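You operate a simulated robot arm through the tools that you are given. There is no shell and no other tool. Be economical: measure what you need, move in short steps, check, and stop when the job is done.

You run a simulated robot arm. Do the job below in one go: nothing can be reset, and whatever is moved stays where it is left.

Task
Take the setting block with the smallest size on its label from the landing table and put it on top of the brown bolt carton there.

It is judged by the outcome, as a careful person would: the job done as asked, and still so three seconds after it is handed in. It fails if anything else is knocked over, pushed out of place, dropped, spilled or broken.

Robot
A 7-joint arm with a two-finger parallel gripper, fixed in place. Base frame: the origin is at the foot of the arm, x ahead of it, y to its left, z up; the work surface is at about z = 0. Units: mm, degrees, N and s.
With the tool pointing down near the work surface it reaches from about 220 to 580 mm from the base axis. Its first joint turns from -66.0 to 66.0 degrees. Payload 2.5 kg.
The tool frame sits at the grasp point between the pads (the TCP): z along the fingers, y along the line on which they close. The tips reach 23 mm beyond it. Largest opening 94 mm; finger width 38, thickness 10; the body of the gripper, 54 by 96 mm, starts 39 mm behind the TCP.
Orientation is told as [roll, pitch, yaw] about the base's x, y, z axes, in that order, counted from this pose: with the fingers straight down and closing along the base's y, the tool's x points along the base's -x, its y along +y and its z along -z.

Tools
- The arm moves only by the tool servo_tool. Its argument "rows" is a list of rows, each an object (a shift or turn left out is 0, a gripper value left out holds the last) with "gripper": the opening, from 0 (shut) to 1 (fully open); "offset": the shift along the tool's x, y, z in units of 50 mm (1.0 is 50 mm), a list of three; "rotation": the turn, a rotation vector about the tool's x, y, z in units of 6 degrees (1.0 is 6 degrees), a list of three. In form: [{"gripper": gripper, "offset": [tx, ty, tz], "rotation": [ax, ay, az]}, ...]. A call has 1 to 20 rows; each row shifts and turns the commanded pose from where the row before left it, along the tool's axes as they then stand. A call with a number of a shift or a turn outside -1 to 1 is refused whole. Each row takes 0.2 s and may step no farther than 50 mm and 8.6 degrees from the row before; otherwise, or with a gripper value out of range, the whole call is refused. Where a pose cannot be reached the arm comes as near as it can. A force on the tool above 40 N (or 10 N above the force at the start of the call, whichever is more), or a blocked arm, ends the call early, and 0.2 s more pass. Each finger travels about 108 mm/s and halts on what it meets, pressing with about 45 N; the grip force reading is that of the motor and also rises with nothing between the fingers. The clock runs only during rows and for 0.2 s after the last one: add rows that do not move to give the fingers time. The reply holds the time, the measured pose of the TCP, the force on the tool along the base axes, the opening and the grip force, in the units named above and with some noise, and new pictures: "pictures" is both (left out), scene, wrist or none.
- Cameras (640 x 400 px; columns grow to the right, rows downward): "scene" is fixed at [111.2, -393.6, 531.7]; the picture's right is [0.89, -0.45, 0.00], its down [-0.26, -0.52, -0.81] and it looks along [0.36, 0.72, -0.58] (base axes); focal length 349 px, centre (320, 200). "wrist" rides on the gripper at [86, 16, -75] in the tool frame; the picture's right is [-0.18, 0.98, 0.00], its down [-0.58, -0.11, -0.81] and it looks along [-0.79, -0.15, 0.59] (tool axes); focal length 243 px, centre (320, 200).
- pixel_to_xyz(camera, pixels): for up to 12 pixels [column, row] of the newest picture of that camera ("zoom" is the newest enlarged one), the place [x, y, z] in the base frame of the surface seen there, good to about 2 mm, but the place of the scene camera against the robot may be out by one fixed shift of up to 18 mm in any direction. The clock stands still meanwhile.
- close_up(camera, box): a new picture of the part [left, top, right, bottom] of that camera's present view, enlarged. The clock stands still meanwhile.
- finish_job(): hands the job in; it is judged then, once.

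Go step by step. Measure first, check grasps and placings, and put right what went wrong. The budget is 60 turns and 170 pictures, counting those below and the enlarged ones. Unless the task says otherwise, let go and move clear before handing in, and close with one line.

The tools are called after "Emit:" as name(argument=value, ...) on one line, values as JSON. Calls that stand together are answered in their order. servo_tool: Moves the arm, as the interface text tells. Its arguments: {"type":"object","properties":{"rows":{"type":"array","items":{"type":"object","properties":{"gripper":{"type":"number"},"offset":{"type":"array","items":{"type":"number"}},"rotation":{"type":"array","items":{"type":"number"}}}}},"pictures":{"type":"string","enum":["both","scene","wrist","none"]}},"required":["rows"]} The other tools are called the same way: pixel_to_xyz (camera, pixels) gives the place of the surface under pixels of a picture; close_up (camera, box) takes an enlarged picture of a part of a camera's view; finish_job () hands the job in.

At the start:

```text
clock: 0.0
eef_pos: [277.6, 151.7, 292.3]
tool_rot: [0.1, 0.1, 0.0]
contact_force: [0.0, -0.1, 0.6]
finger_gap: 94.1
grip_force: 0.0
```

scene: 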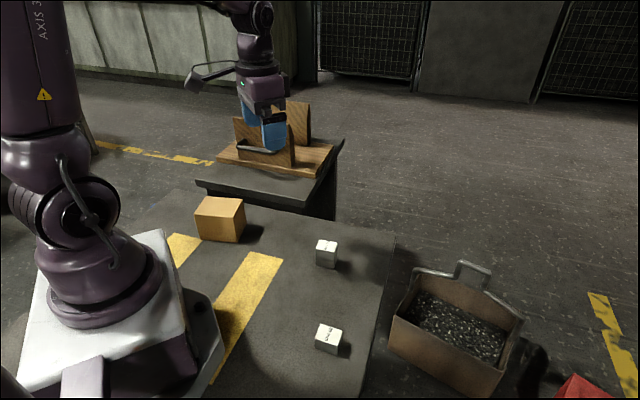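
wrist: 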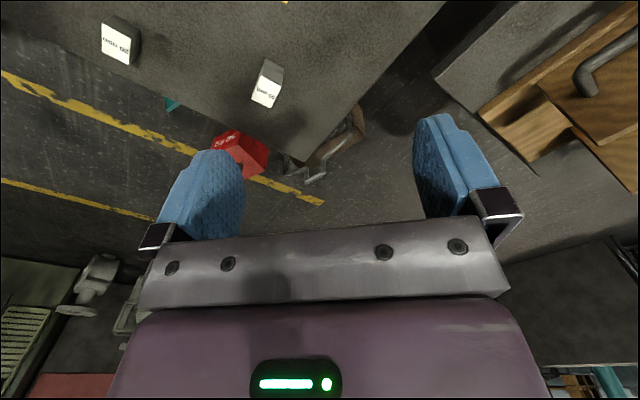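

The scene shows two white blocks at about (327,253) and (329,338), and a brown carton at (220,219). I'll zoom in on the labels and the carton and look for any other blocks.

Emit:
close_up(camera="scene", box=[290, 225, 370, 275])

Emit:
close_up(camera="scene", box=[290, 312, 370, 362])

Emit:
close_up(camera="wrist", box=[80, 0, 320, 150])

Emit:
close_up(camera="scene", box=[170, 180, 330, 280])

Emit:
pixel_to_xyz(camera="scene", pixels=[[326, 246], [318, 240], [338, 242], [328, 330], [318, 340], [220, 206], [205, 197], [240, 200], [197, 213], [226, 216], [350, 270], [220, 290]])

```text
8.00 times, centred on (330, 250) of scene
```

zoom: 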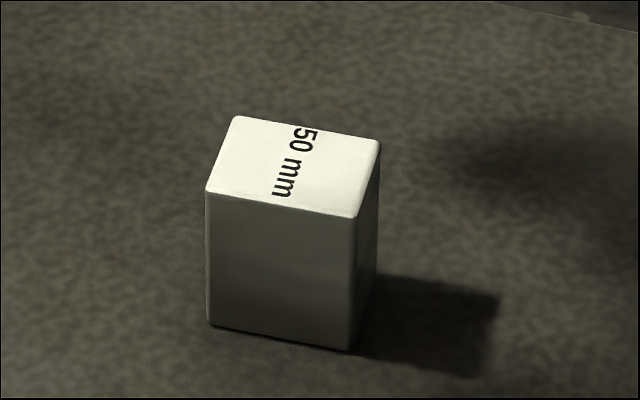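

```text
8.00 times, centred on (330, 337) of scene
```

zoom: 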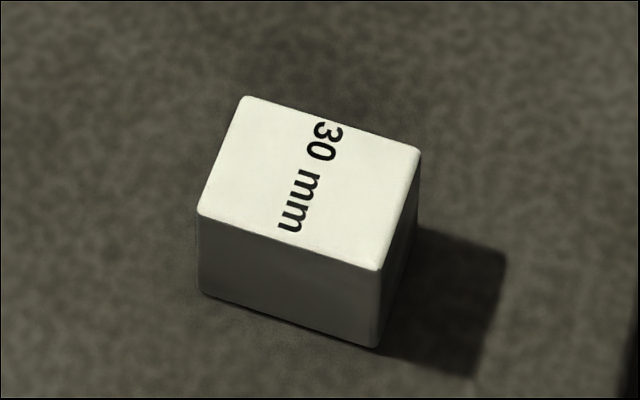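

```text
2.67 times, centred on (200, 75) of wrist
```

zoom: 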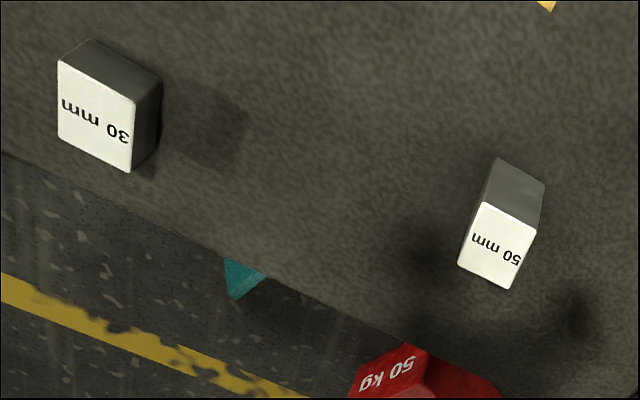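

```text
4.00 times, centred on (250, 230) of scene
```

zoom: 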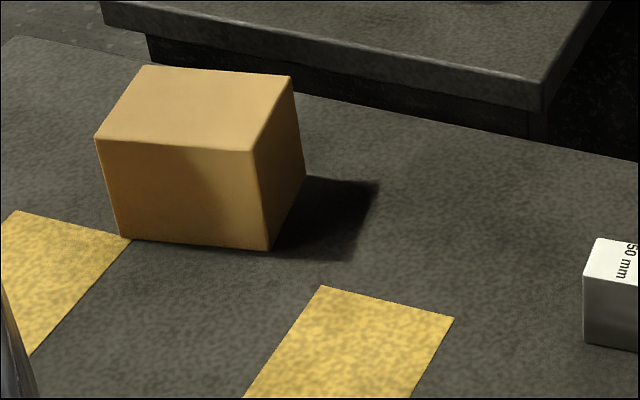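

```text
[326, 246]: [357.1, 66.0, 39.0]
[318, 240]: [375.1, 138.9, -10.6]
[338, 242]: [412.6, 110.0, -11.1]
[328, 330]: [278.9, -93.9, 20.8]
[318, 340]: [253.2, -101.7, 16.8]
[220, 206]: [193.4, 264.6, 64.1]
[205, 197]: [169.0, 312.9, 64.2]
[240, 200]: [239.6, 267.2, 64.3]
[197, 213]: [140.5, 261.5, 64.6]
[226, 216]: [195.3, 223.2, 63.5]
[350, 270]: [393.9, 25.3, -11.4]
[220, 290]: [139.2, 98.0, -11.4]
```

The labels read 50 mm and 30 mm, so the 30 mm block is the target unless another one is hidden. The table reads about z = -11 in the scene camera, so that camera is shifted. I'll measure the same points with the wrist camera.

Emit:
pixel_to_xyz(camera="wrist", pixels=[[115, 42], [103, 22], [130, 38], [129, 62], [102, 51], [266, 92], [260, 77], [281, 84], [252, 98], [271, 107], [200, 40], [220, 20]])

Emit:
pixel_to_xyz(camera="scene", pixels=[[321.3, 325], [341.5, 331], [336.5, 344.5], [315.5, 338], [319.7, 240.5], [336.5, 243], [334, 251.5], [316.5, 248], [206, 197.2], [242, 199.8], [233, 217], [195, 214.5]])

```text
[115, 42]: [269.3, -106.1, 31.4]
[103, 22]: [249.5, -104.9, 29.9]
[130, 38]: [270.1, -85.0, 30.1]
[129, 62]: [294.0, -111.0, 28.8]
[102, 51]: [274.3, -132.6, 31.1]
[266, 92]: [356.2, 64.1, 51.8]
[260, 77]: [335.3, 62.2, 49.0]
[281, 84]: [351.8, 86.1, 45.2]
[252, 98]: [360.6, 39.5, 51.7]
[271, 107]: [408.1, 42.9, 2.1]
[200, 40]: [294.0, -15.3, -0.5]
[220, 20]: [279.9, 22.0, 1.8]
```

```text
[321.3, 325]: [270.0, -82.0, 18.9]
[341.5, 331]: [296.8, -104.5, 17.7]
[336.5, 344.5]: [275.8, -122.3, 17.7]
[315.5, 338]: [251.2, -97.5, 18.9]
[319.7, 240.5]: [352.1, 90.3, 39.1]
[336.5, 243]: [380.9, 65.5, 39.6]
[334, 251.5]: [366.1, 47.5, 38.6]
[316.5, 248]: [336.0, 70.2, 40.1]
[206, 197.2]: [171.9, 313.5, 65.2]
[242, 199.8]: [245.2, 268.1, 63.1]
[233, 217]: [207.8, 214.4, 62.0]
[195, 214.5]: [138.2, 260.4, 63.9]
```

Both cameras agree once the scene view is shifted by about (-2, -6, +11). That puts the 30 mm block at about (272, -108) with its edges near ±45°, and the carton top at about (189, 258, 75). I'll move above the block and turn to a yaw of about +43.

Emit:
servo_tool(rows=[{"gripper": 1, "offset": [0.015, -0.74, 0.4]}, {"offset": [0.015, -0.74, 0.4]}, {"offset": [0.015, -0.74, 0.4]}, {"offset": [0.015, -0.74, 0.4]}, {"offset": [0.015, -0.74, 0.4]}, {"offset": [0.015, -0.74, 0.4]}, {"offset": [0.015, -0.74, 0.4]}, {"rotation": [0, 0, -0.9]}, {"rotation": [0, 0, -0.9]}, {"rotation": [0, 0, -0.9]}, {"rotation": [0, 0, -0.9]}, {"rotation": [0, 0, -0.9]}, {"rotation": [0, 0, -0.9]}, {"rotation": [0, 0, -0.9]}, {"rotation": [0, 0, -0.9]}, {}])

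```text
clock: 3.4
eef_pos: [272.5, -107.2, 152.9]
tool_rot: [0.0, 0.0, 43.3]
contact_force: [0.6, -0.3, 0.4]
finger_gap: 94.0
grip_force: 0.0
```

scene: 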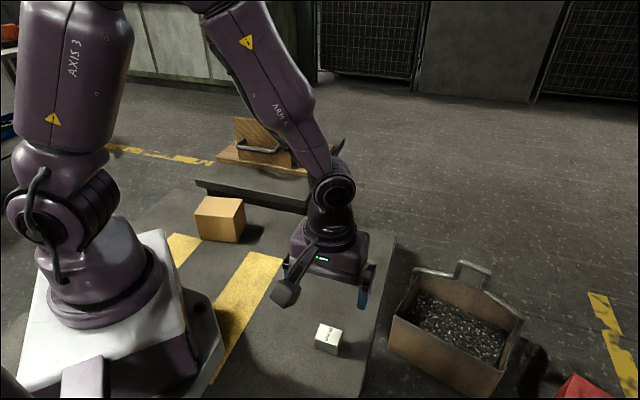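
wrist: 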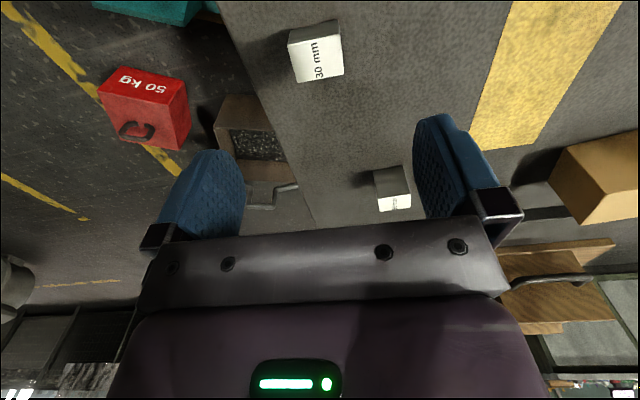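

The block at (316,52) in the wrist view lies near the finger midline, and no other blocks are visible. I'll measure its top corners from here.

Emit:
close_up(camera="wrist", box=[268, 10, 364, 90])

Emit:
pixel_to_xyz(camera="wrist", pixels=[[292, 43], [337, 37], [343, 74], [299, 81], [317, 58], [500, 190], [560, 165], [604, 175], [585, 218], [390, 203], [410, 130], [260, 60]])

```text
5.00 times, centred on (316, 50) of wrist
```

zoom: 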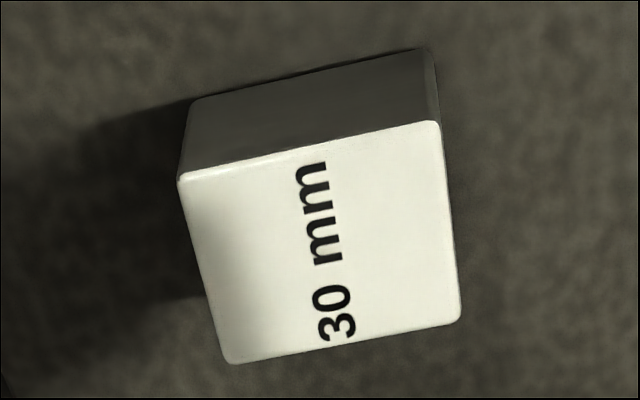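

```text
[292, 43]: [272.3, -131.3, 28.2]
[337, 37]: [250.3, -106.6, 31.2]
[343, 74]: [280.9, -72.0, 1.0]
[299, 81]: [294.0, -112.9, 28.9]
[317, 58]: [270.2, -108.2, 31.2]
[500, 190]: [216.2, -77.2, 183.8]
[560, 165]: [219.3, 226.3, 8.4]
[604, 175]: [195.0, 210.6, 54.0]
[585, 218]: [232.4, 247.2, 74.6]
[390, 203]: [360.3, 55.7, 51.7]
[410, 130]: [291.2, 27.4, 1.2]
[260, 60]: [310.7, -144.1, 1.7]
```

The block centre is (272, -109) with the closing axis at about 132°, so the pose is within about 2 mm and 2°. I'll descend to TCP z of about 27.5 and close.

Emit:
servo_tool(rows=[{"offset": [0, -0.015, 0.6], "rotation": [0, 0, 0.25]}, {"offset": [0, 0, 0.6]}, {"offset": [0, 0, 0.6]}, {"offset": [0, 0, 0.4]}, {"offset": [0, 0, 0.2]}, {"offset": [0, 0, 0.1]}, {}, {"gripper": 0.2}, {"gripper": 0.2}, {"gripper": 0.2}, {"gripper": 0.2}])

```text
clock: 5.8
eef_pos: [273.2, -105.5, 28.2]
tool_rot: [0.0, 0.0, 41.7]
contact_force: [0.2, 0.5, 1.1]
finger_gap: 40.0
grip_force: 44.9
```

scene: 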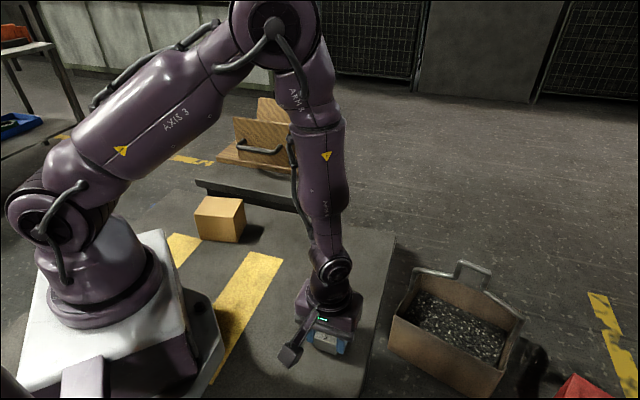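
wrist: 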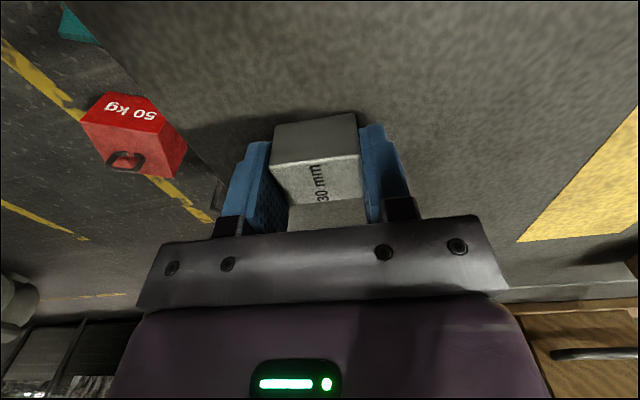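

The gap stopped at 40 mm with 45 N on it, though I measured the block as about 35 mm wide. In the wrist view there may be a space beside the left finger at (270,200), so I'll look closer before lifting.

Emit:
close_up(camera="wrist", box=[220, 100, 428, 230])

Emit:
close_up(camera="scene", box=[270, 300, 398, 380])

Emit:
servo_tool(rows=[{"gripper": 0.2}, {"gripper": 0.2}], pictures="none")

```text
3.08 times, centred on (324, 165) of wrist
```

zoom: 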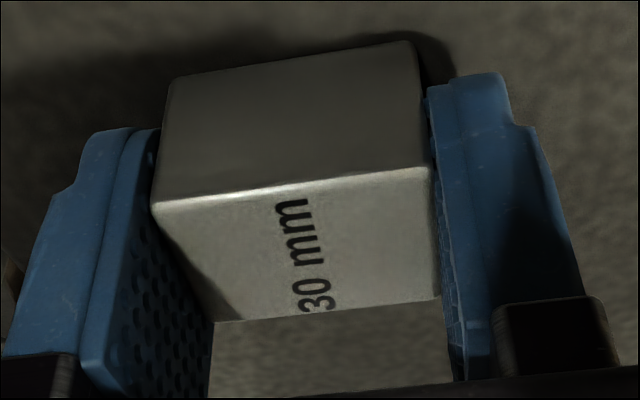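

```text
5.00 times, centred on (334, 340) of scene
```

zoom: 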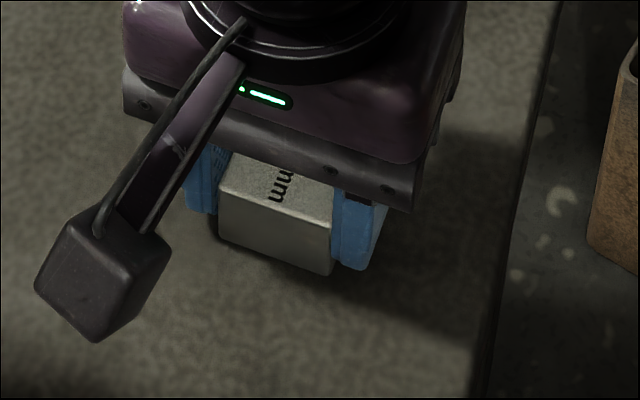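

```text
clock: 6.4
eef_pos: [272.2, -105.6, 27.9]
tool_rot: [0.1, 0.0, 41.7]
contact_force: [0.0, 0.0, -0.8]
finger_gap: 39.8
grip_force: 44.5
```

The block edges line up with the tool's x vanishing direction, and the pads press both faces at a steady 44.5 N, so the grip is square and the block is simply about 40 mm wide. I'll lift 150 mm and check.

Emit:
servo_tool(rows=[{"offset": [0, 0, -0.2]}, {"offset": [0, 0, -0.4]}, {"offset": [0, 0, -0.6]}, {"offset": [0, 0, -0.6]}, {"offset": [0, 0, -0.6]}, {"offset": [0, 0, -0.6]}, {}])

```text
clock: 8.0
eef_pos: [273.1, -107.5, 176.4]
tool_rot: [0.0, 0.1, 41.8]
contact_force: [-0.5, -0.5, 0.7]
finger_gap: 18.9
grip_force: 0.0
```

scene: 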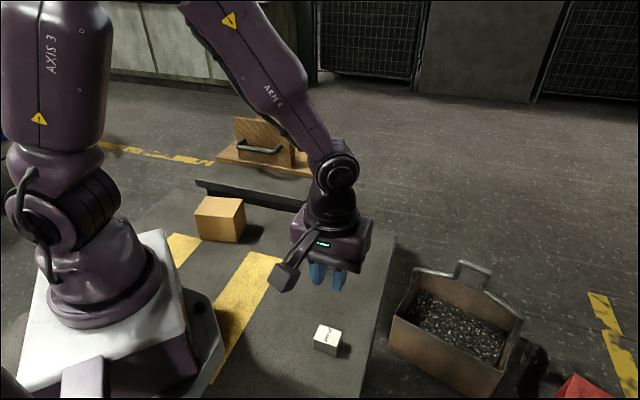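
wrist: 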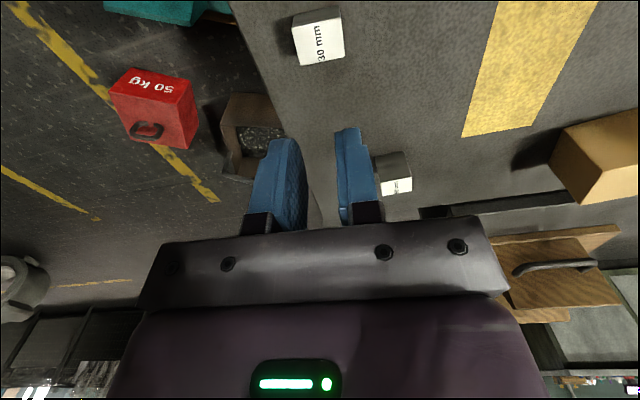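

The block slipped out. The gap is now 18.9 with no force, and the block still stands upright at (317,37) in the wrist view. I'll remeasure it to find out why.

Emit:
close_up(camera="wrist", box=[270, 0, 366, 75])

Emit:
close_up(camera="scene", box=[290, 312, 370, 362])

Emit:
pixel_to_xyz(camera="wrist", pixels=[[297, 28], [338, 22], [342, 54], [302, 62], [319, 40]])

Emit:
pixel_to_xyz(camera="zoom", pixels=[[320, 180], [250, 110], [410, 155], [370, 255], [210, 210], [300, 280], [300, 300], [400, 240]])

```text
5.33 times, centred on (318, 38) of wrist
```

zoom: 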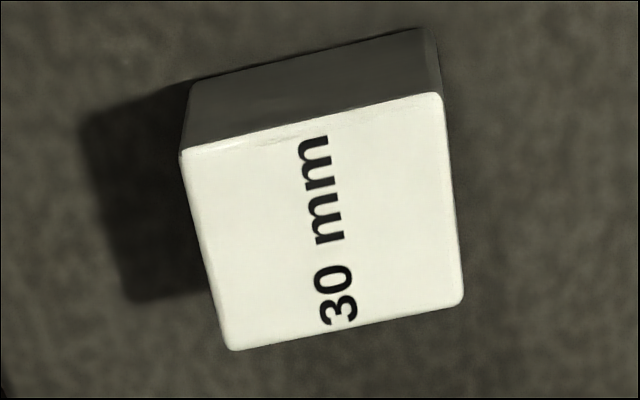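

```text
8.00 times, centred on (330, 337) of scene
```

zoom: 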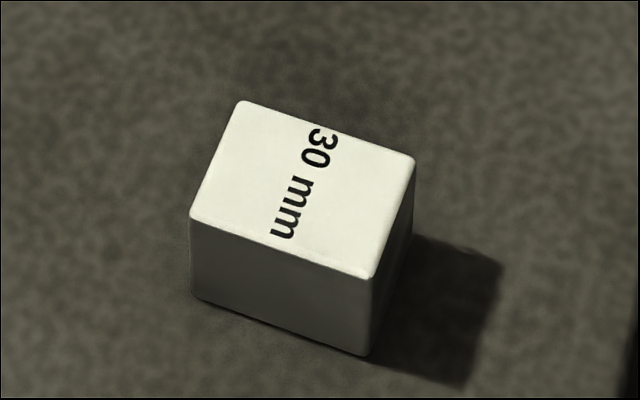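

```text
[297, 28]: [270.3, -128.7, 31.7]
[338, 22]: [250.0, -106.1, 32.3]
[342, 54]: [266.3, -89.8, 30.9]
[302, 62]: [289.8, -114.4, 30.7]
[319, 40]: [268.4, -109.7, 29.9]
```

```text
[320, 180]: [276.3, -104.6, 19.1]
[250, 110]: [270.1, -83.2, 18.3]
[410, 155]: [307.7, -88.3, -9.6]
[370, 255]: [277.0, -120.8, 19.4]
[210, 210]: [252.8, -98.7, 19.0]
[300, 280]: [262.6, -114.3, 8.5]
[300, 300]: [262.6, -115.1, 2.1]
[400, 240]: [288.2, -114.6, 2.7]
```

The block is unharmed and centred at about (269, -110). My grasp was about 5 mm off along the finger width and fairly high, so I'll retry centred and lower, close fully, and test with a slow short lift.

Emit:
servo_tool(rows=[{"gripper": 1, "offset": [0.095, 0.017, 0]}, {}, {"offset": [0, 0, 0.7]}, {"offset": [0, 0, 0.7]}, {"offset": [0, 0, 0.7]}, {"offset": [0, 0, 0.5]}, {"offset": [0, 0, 0.3]}, {"offset": [0, 0, 0.12]}, {}, {}])

```text
clock: 10.2
eef_pos: [269.2, -110.1, 26.5]
tool_rot: [-0.1, 0.0, 41.8]
contact_force: [0.2, 1.0, -0.3]
finger_gap: 94.1
grip_force: 0.1
```

scene: 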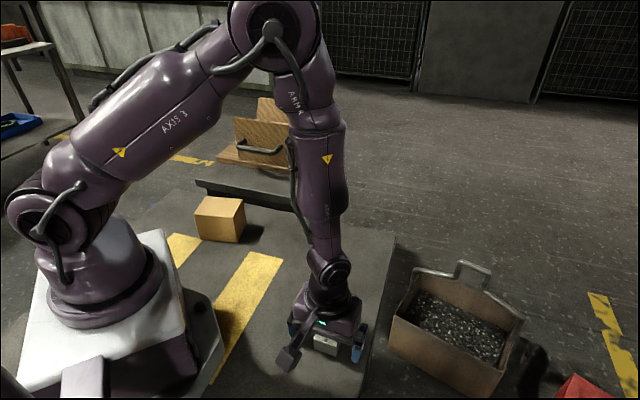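
wrist: 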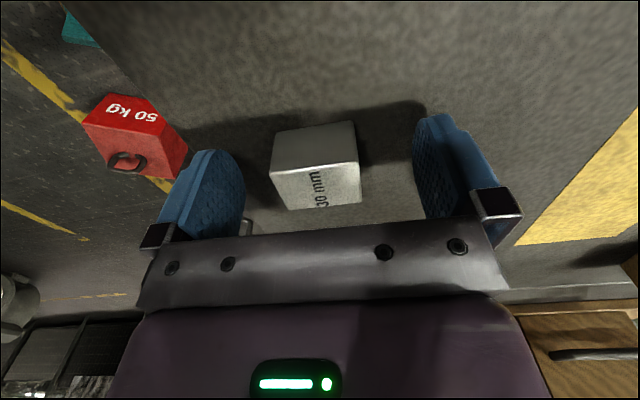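

The open fingers straddle the block evenly (tips at about (215,190) and (445,165), block at (316,165)). I'll lower 2 mm, close fully with time to settle, and lift 10 mm slowly.

Emit:
servo_tool(rows=[{"offset": [0, 0, 0.04]}, {"gripper": 0}, {}, {}, {}, {}], pictures="wrist")

Emit:
servo_tool(rows=[{"offset": [0, 0, -0.05]}, {"offset": [0, 0, -0.05]}, {"offset": [0, 0, -0.05]}, {"offset": [0, 0, -0.05]}, {}], pictures="both")

```text
clock: 11.6
eef_pos: [269.2, -108.3, 23.8]
tool_rot: [0.0, 0.1, 41.8]
contact_force: [0.3, 0.2, -0.8]
finger_gap: 39.5
grip_force: 44.9
```

wrist: 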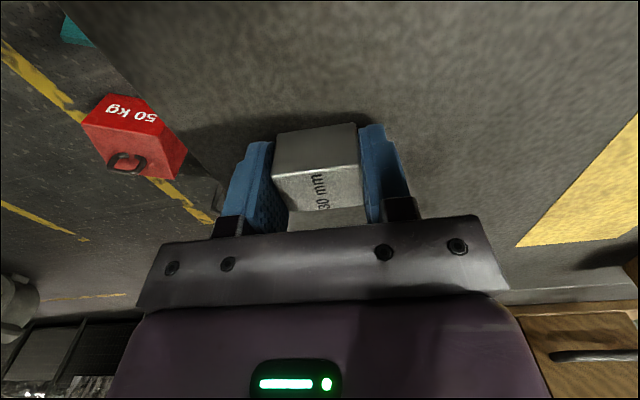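

```text
clock: 12.8
eef_pos: [268.3, -110.6, 35.0]
tool_rot: [0.0, 0.0, 41.6]
contact_force: [-0.3, -0.1, -3.0]
finger_gap: 39.7
grip_force: 45.0
```

scene: 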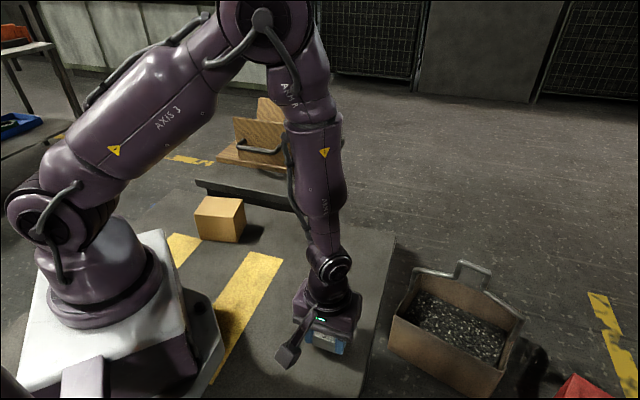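
wrist: 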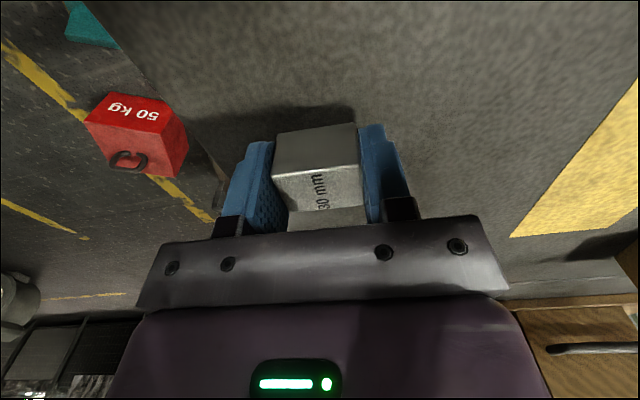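

The block is lifted: its picture is unchanged in the gripper, the gap is 39.7 and there is a 3 N load. I'll keep lifting gently and check for slip.

Emit:
servo_tool(rows=[{"offset": [0, 0, -0.05]}, {"offset": [0, 0, -0.1]}, {"offset": [0, 0, -0.1]}, {"offset": [0, 0, -0.15]}, {"offset": [0, 0, -0.15]}, {"offset": [0, 0, -0.15]}, {"offset": [0, 0, -0.1]}, {"offset": [0, 0, -0.05]}, {}], pictures="wrist")

```text
clock: 14.8
eef_pos: [268.8, -111.3, 76.6]
tool_rot: [0.0, 0.0, 41.7]
contact_force: [-0.9, 0.0, -2.9]
finger_gap: 39.5
grip_force: 44.5
```

wrist: 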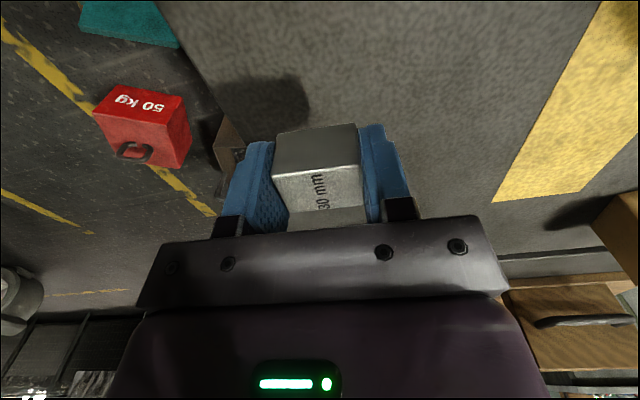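

There's no slip: the label sits at (320,190) as before. I'll lift to about z = 135 and check again.

Emit:
servo_tool(rows=[{"offset": [0, 0, -0.05]}, {"offset": [0, 0, -0.1]}, {"offset": [0, 0, -0.15]}, {"offset": [0, 0, -0.2]}, {"offset": [0, 0, -0.2]}, {"offset": [0, 0, -0.2]}, {"offset": [0, 0, -0.15]}, {"offset": [0, 0, -0.1]}, {"offset": [0, 0, -0.05]}, {}], pictures="wrist")

```text
clock: 17.0
eef_pos: [268.1, -109.7, 137.6]
tool_rot: [0.0, 0.1, 41.7]
contact_force: [-0.1, 0.3, -3.0]
finger_gap: 39.5
grip_force: 45.2
```

wrist: 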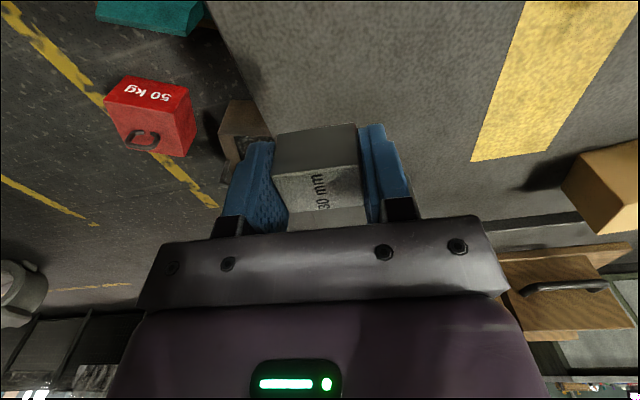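

The block is still held firmly. I'll travel smoothly at this height toward (300, 70).

Emit:
servo_tool(rows=[{"offset": [-0.144, 0.113, 0]}, {"offset": [-0.287, 0.226, 0]}, {"offset": [-0.402, 0.316, 0]}, {"offset": [-0.402, 0.316, 0]}, {"offset": [-0.402, 0.316, 0]}, {"offset": [-0.402, 0.316, 0]}, {"offset": [-0.402, 0.316, 0]}, {"offset": [-0.287, 0.226, 0]}, {"offset": [-0.144, 0.113, 0]}, {}], pictures="both")

```text
clock: 19.2
eef_pos: [301.0, 69.8, 137.8]
tool_rot: [0.0, 0.0, 41.7]
contact_force: [-0.9, -0.6, -3.2]
finger_gap: 39.5
grip_force: 44.7
```

scene: 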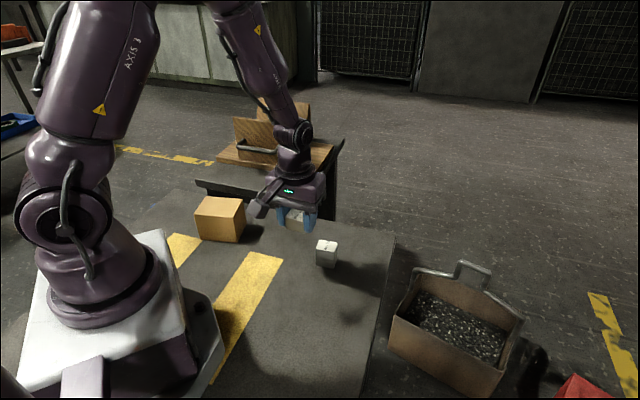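
wrist: 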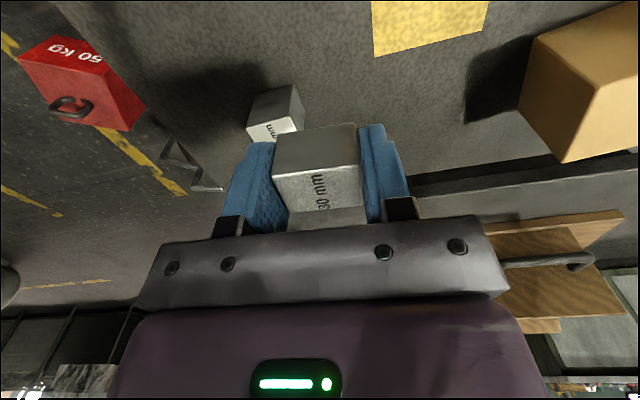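

Still held. Before going to the carton I'll measure it with the wrist camera, along with the fixture on the far table for clearance.

Emit:
pixel_to_xyz(camera="wrist", pixels=[[595, 110], [566, 161], [592, 64], [635, 60], [630, 120], [625, 212], [580, 262]])

Emit:
pixel_to_xyz(camera="scene", pixels=[[206, 197.2], [242, 199.8], [220, 206], [240, 155], [238, 120], [230, 185], [250, 146]])

```text
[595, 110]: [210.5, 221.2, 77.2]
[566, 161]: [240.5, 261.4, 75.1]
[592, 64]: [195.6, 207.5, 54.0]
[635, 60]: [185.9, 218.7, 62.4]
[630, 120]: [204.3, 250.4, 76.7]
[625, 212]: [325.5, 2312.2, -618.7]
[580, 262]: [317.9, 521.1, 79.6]
```

```text
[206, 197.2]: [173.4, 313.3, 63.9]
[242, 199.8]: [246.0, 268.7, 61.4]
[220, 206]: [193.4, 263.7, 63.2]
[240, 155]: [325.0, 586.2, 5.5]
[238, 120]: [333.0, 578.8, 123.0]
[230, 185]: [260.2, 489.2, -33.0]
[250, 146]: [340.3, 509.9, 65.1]
```

The carton corner at (241, 261, 75) confirms a top centre of about (189, 258, 75), and the fixture is well away. I'll move over the carton, then turn 16° to align with it.

Emit:
servo_tool(rows=[{"offset": [-0.041, 0.215, 0]}, {"offset": [-0.083, 0.43, 0]}, {"offset": [-0.099, 0.516, 0]}, {"offset": [-0.099, 0.516, 0]}, {"offset": [-0.099, 0.516, 0]}, {"offset": [-0.099, 0.516, 0]}, {"offset": [-0.099, 0.516, 0]}, {"offset": [-0.099, 0.516, 0]}, {"offset": [-0.066, 0.344, 0]}, {"offset": [-0.041, 0.215, 0]}, {}, {"rotation": [0, 0, -0.4]}, {"rotation": [0, 0, -0.5]}, {"rotation": [0, 0, -0.5]}, {"rotation": [0, 0, -0.5]}, {"rotation": [0, 0, -0.5]}, {"rotation": [0, 0, -0.3]}, {}], pictures="both")

```text
clock: 23.0
eef_pos: [188.5, 258.0, 137.1]
tool_rot: [0.0, 0.0, 58.0]
contact_force: [-1.3, 0.4, -3.4]
finger_gap: 39.4
grip_force: 44.9
```

scene: 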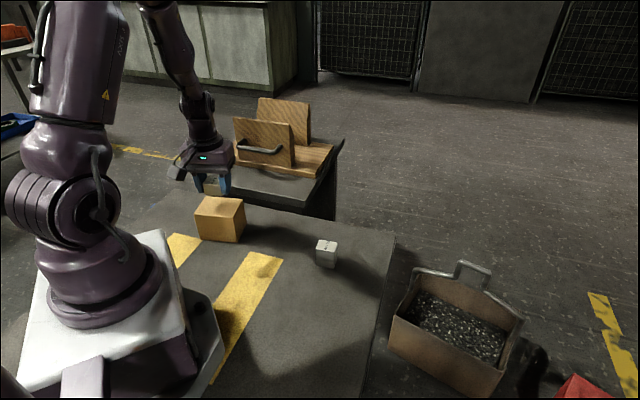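
wrist: 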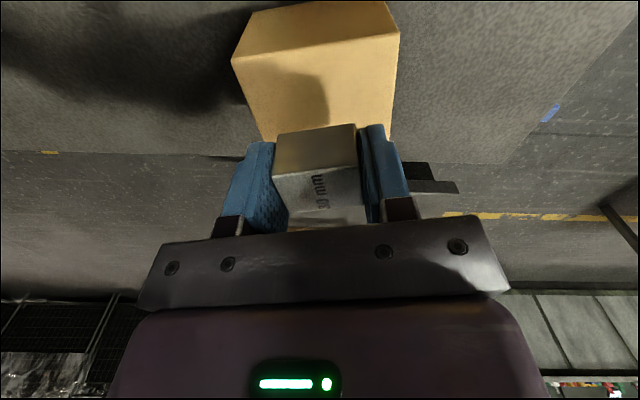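

The block is over the carton and aligned with it. I'll check the near corners of the carton top, then come down part of the way.

Emit:
pixel_to_xyz(camera="wrist", pixels=[[235, 63], [396, 38], [264, 138], [388, 136], [320, 80]])

Emit:
servo_tool(rows=[{"offset": [0, 0, 0.1]}, {"offset": [0, 0, 0.15]}, {"offset": [0, 0, 0.15]}, {"offset": [0, 0, 0.1]}, {"offset": [0, 0, 0.05]}, {}])

```text
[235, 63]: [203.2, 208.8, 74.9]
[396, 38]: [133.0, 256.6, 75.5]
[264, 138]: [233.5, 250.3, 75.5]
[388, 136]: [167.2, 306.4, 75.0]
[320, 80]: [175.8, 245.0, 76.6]
```

```text
clock: 24.4
eef_pos: [189.1, 257.6, 110.8]
tool_rot: [0.0, 0.0, 57.9]
contact_force: [0.5, 0.3, -2.4]
finger_gap: 39.5
grip_force: 45.1
```

scene: 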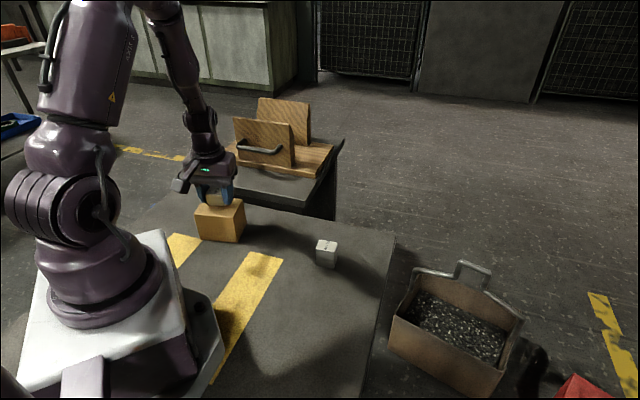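
wrist: 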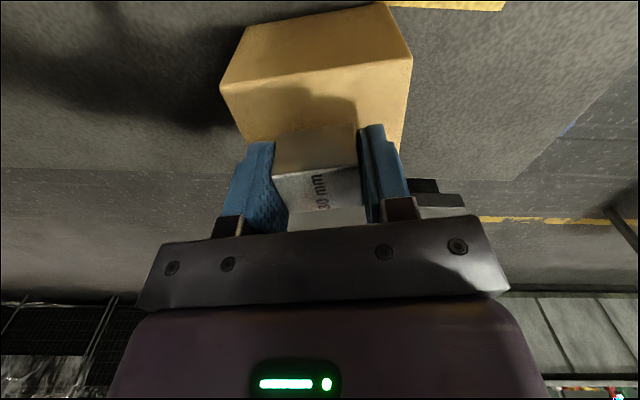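

The carton top is at z = 75.3 and the block is near its centre. The block's bottom is about 24 mm below the TCP, so contact should come near z = 99.5. I'll lower slowly.

Emit:
servo_tool(rows=[{"offset": [0, 0, 0.06]}, {"offset": [0, 0, 0.06]}, {"offset": [0, 0, 0.05]}, {"offset": [0, 0, 0.02]}, {}], pictures="none")

```text
clock: 25.6
eef_pos: [189.9, 258.4, 101.4]
tool_rot: [0.1, 0.0, 57.9]
contact_force: [0.1, 0.1, -3.9]
finger_gap: 39.8
grip_force: 44.9
```

The block isn't touching yet, as the force still shows its full weight. I'll make a few fine steps.

Emit:
servo_tool(rows=[{"offset": [0, 0, 0.015]}, {"offset": [0, 0, 0.01]}, {}], pictures="none")

Emit:
servo_tool(rows=[{"offset": [0, 0, 0.01]}, {}, {}], pictures="both")

```text
clock: 26.4
eef_pos: [188.3, 257.0, 98.8]
tool_rot: [0.0, -0.1, 57.9]
contact_force: [-2.5, -6.6, 30.8]
finger_gap: 39.9
grip_force: 44.5
```

```text
clock: 27.2
eef_pos: [188.2, 259.1, 97.8]
tool_rot: [0.0, -0.1, 58.1]
contact_force: [-5.2, -2.4, 31.2]
finger_gap: 39.9
grip_force: 45.3
```

scene: 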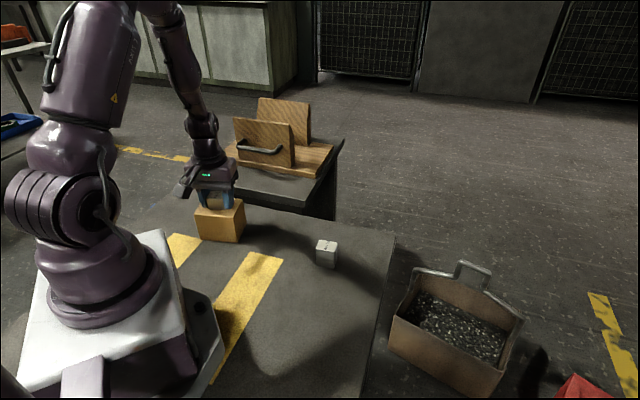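
wrist: 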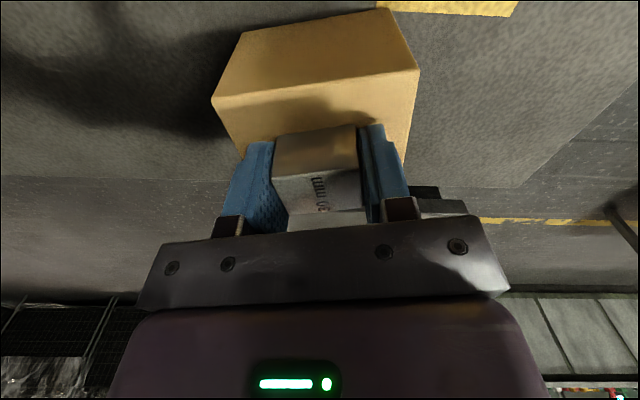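

Contact is made at about 31 N. I'll ease up 1 mm so the fingertips don't drag on the carton, then open part of the way.

Emit:
servo_tool(rows=[{"offset": [0, 0, -0.01]}, {"offset": [0, 0, -0.01]}, {}], pictures="none")

```text
clock: 28.0
eef_pos: [189.1, 257.4, 99.2]
tool_rot: [0.0, 0.2, 58.0]
contact_force: [-0.1, 1.0, -3.2]
finger_gap: 39.6
grip_force: 44.9
```

The load is back to 3 N, so the block hangs less than 1 mm above the surface. I'll open gradually.

Emit:
servo_tool(rows=[{"offset": [0, 0, 0.006]}, {"gripper": 0.45}, {"gripper": 0.5}, {"gripper": 0.6}, {"gripper": 0.7}, {}], pictures="both")

```text
clock: 29.4
eef_pos: [190.5, 258.2, 98.6]
tool_rot: [0.1, 0.1, 57.9]
contact_force: [0.6, 1.1, -0.2]
finger_gap: 66.0
grip_force: 0.1
```

scene: 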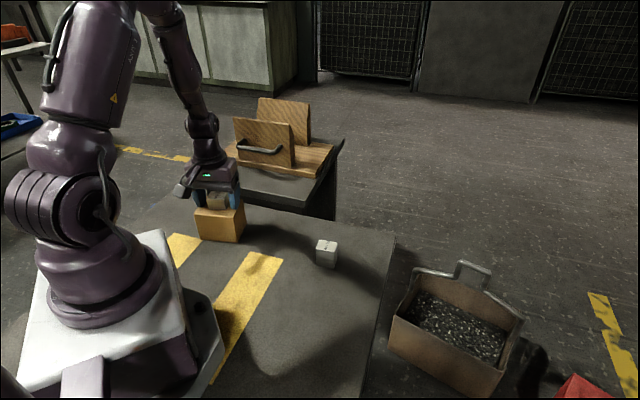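
wrist: 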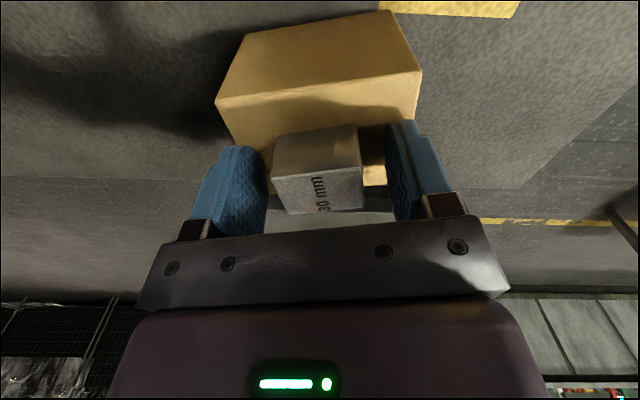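

The block is free and sits on the carton, and both fingers are clear of it. I'll raise straight up.

Emit:
servo_tool(rows=[{"gripper": 0.75, "offset": [0, 0, -0.1]}, {"offset": [0, 0, -0.2]}, {"offset": [0, 0, -0.4]}, {"offset": [0, 0, -0.5]}, {"offset": [0, 0, -0.6]}, {"offset": [0, 0, -0.6]}, {}, {}], pictures="both")

Emit:
close_up(camera="scene", box=[170, 170, 270, 250])

Emit:
pixel_to_xyz(camera="scene", pixels=[[206, 197.2], [242, 199.8], [233, 217], [195, 214.5]])

```text
clock: 31.2
eef_pos: [187.9, 258.8, 222.6]
tool_rot: [0.0, 0.1, 58.0]
contact_force: [-1.0, 1.1, 1.0]
finger_gap: 70.7
grip_force: 0.0
```

scene: 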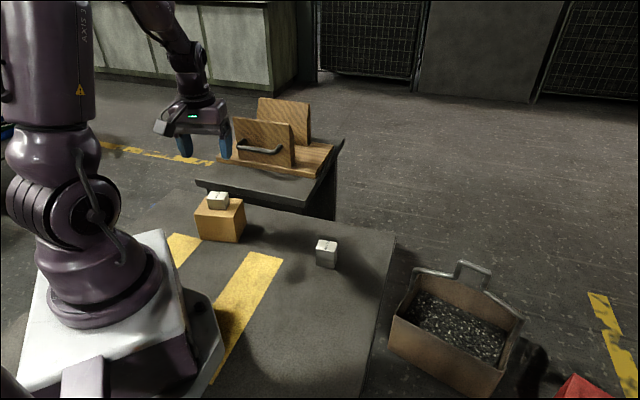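
wrist: 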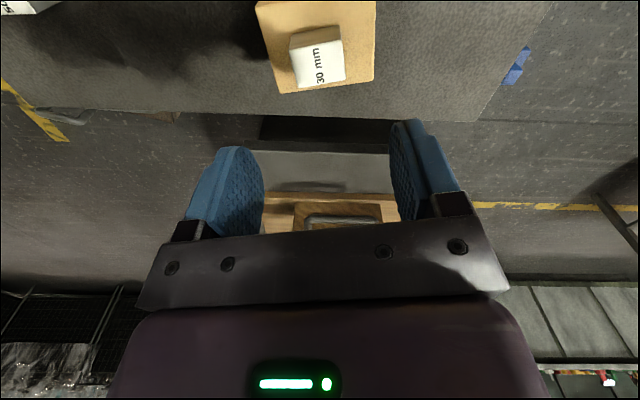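

```text
5.00 times, centred on (220, 210) of scene
```

zoom: 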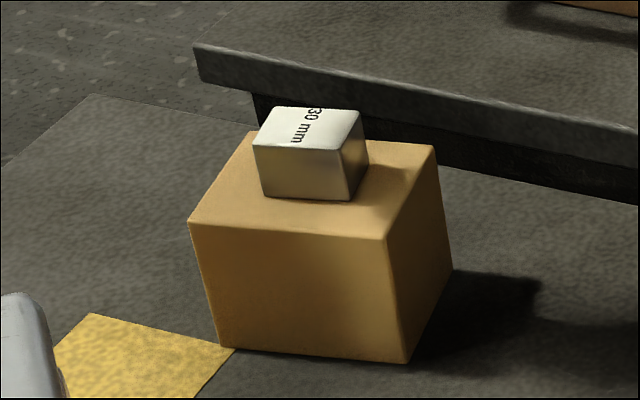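

```text
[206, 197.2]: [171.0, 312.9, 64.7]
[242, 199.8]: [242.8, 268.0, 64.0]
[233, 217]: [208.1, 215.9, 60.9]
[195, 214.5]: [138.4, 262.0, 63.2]
```

The 30 mm block sits flat and well inside the carton's top. The carton hasn't moved, the 50 mm block is untouched, and the arm is clear, so I'm handing in.

Emit:
finish_job()

```text
The job is handed in.
```

The 30 mm setting block, the smaller of the two on the landing table, is now on top of the brown bolt carton; it slipped from the grip on the first try but stayed upright, and nothing else was moved.
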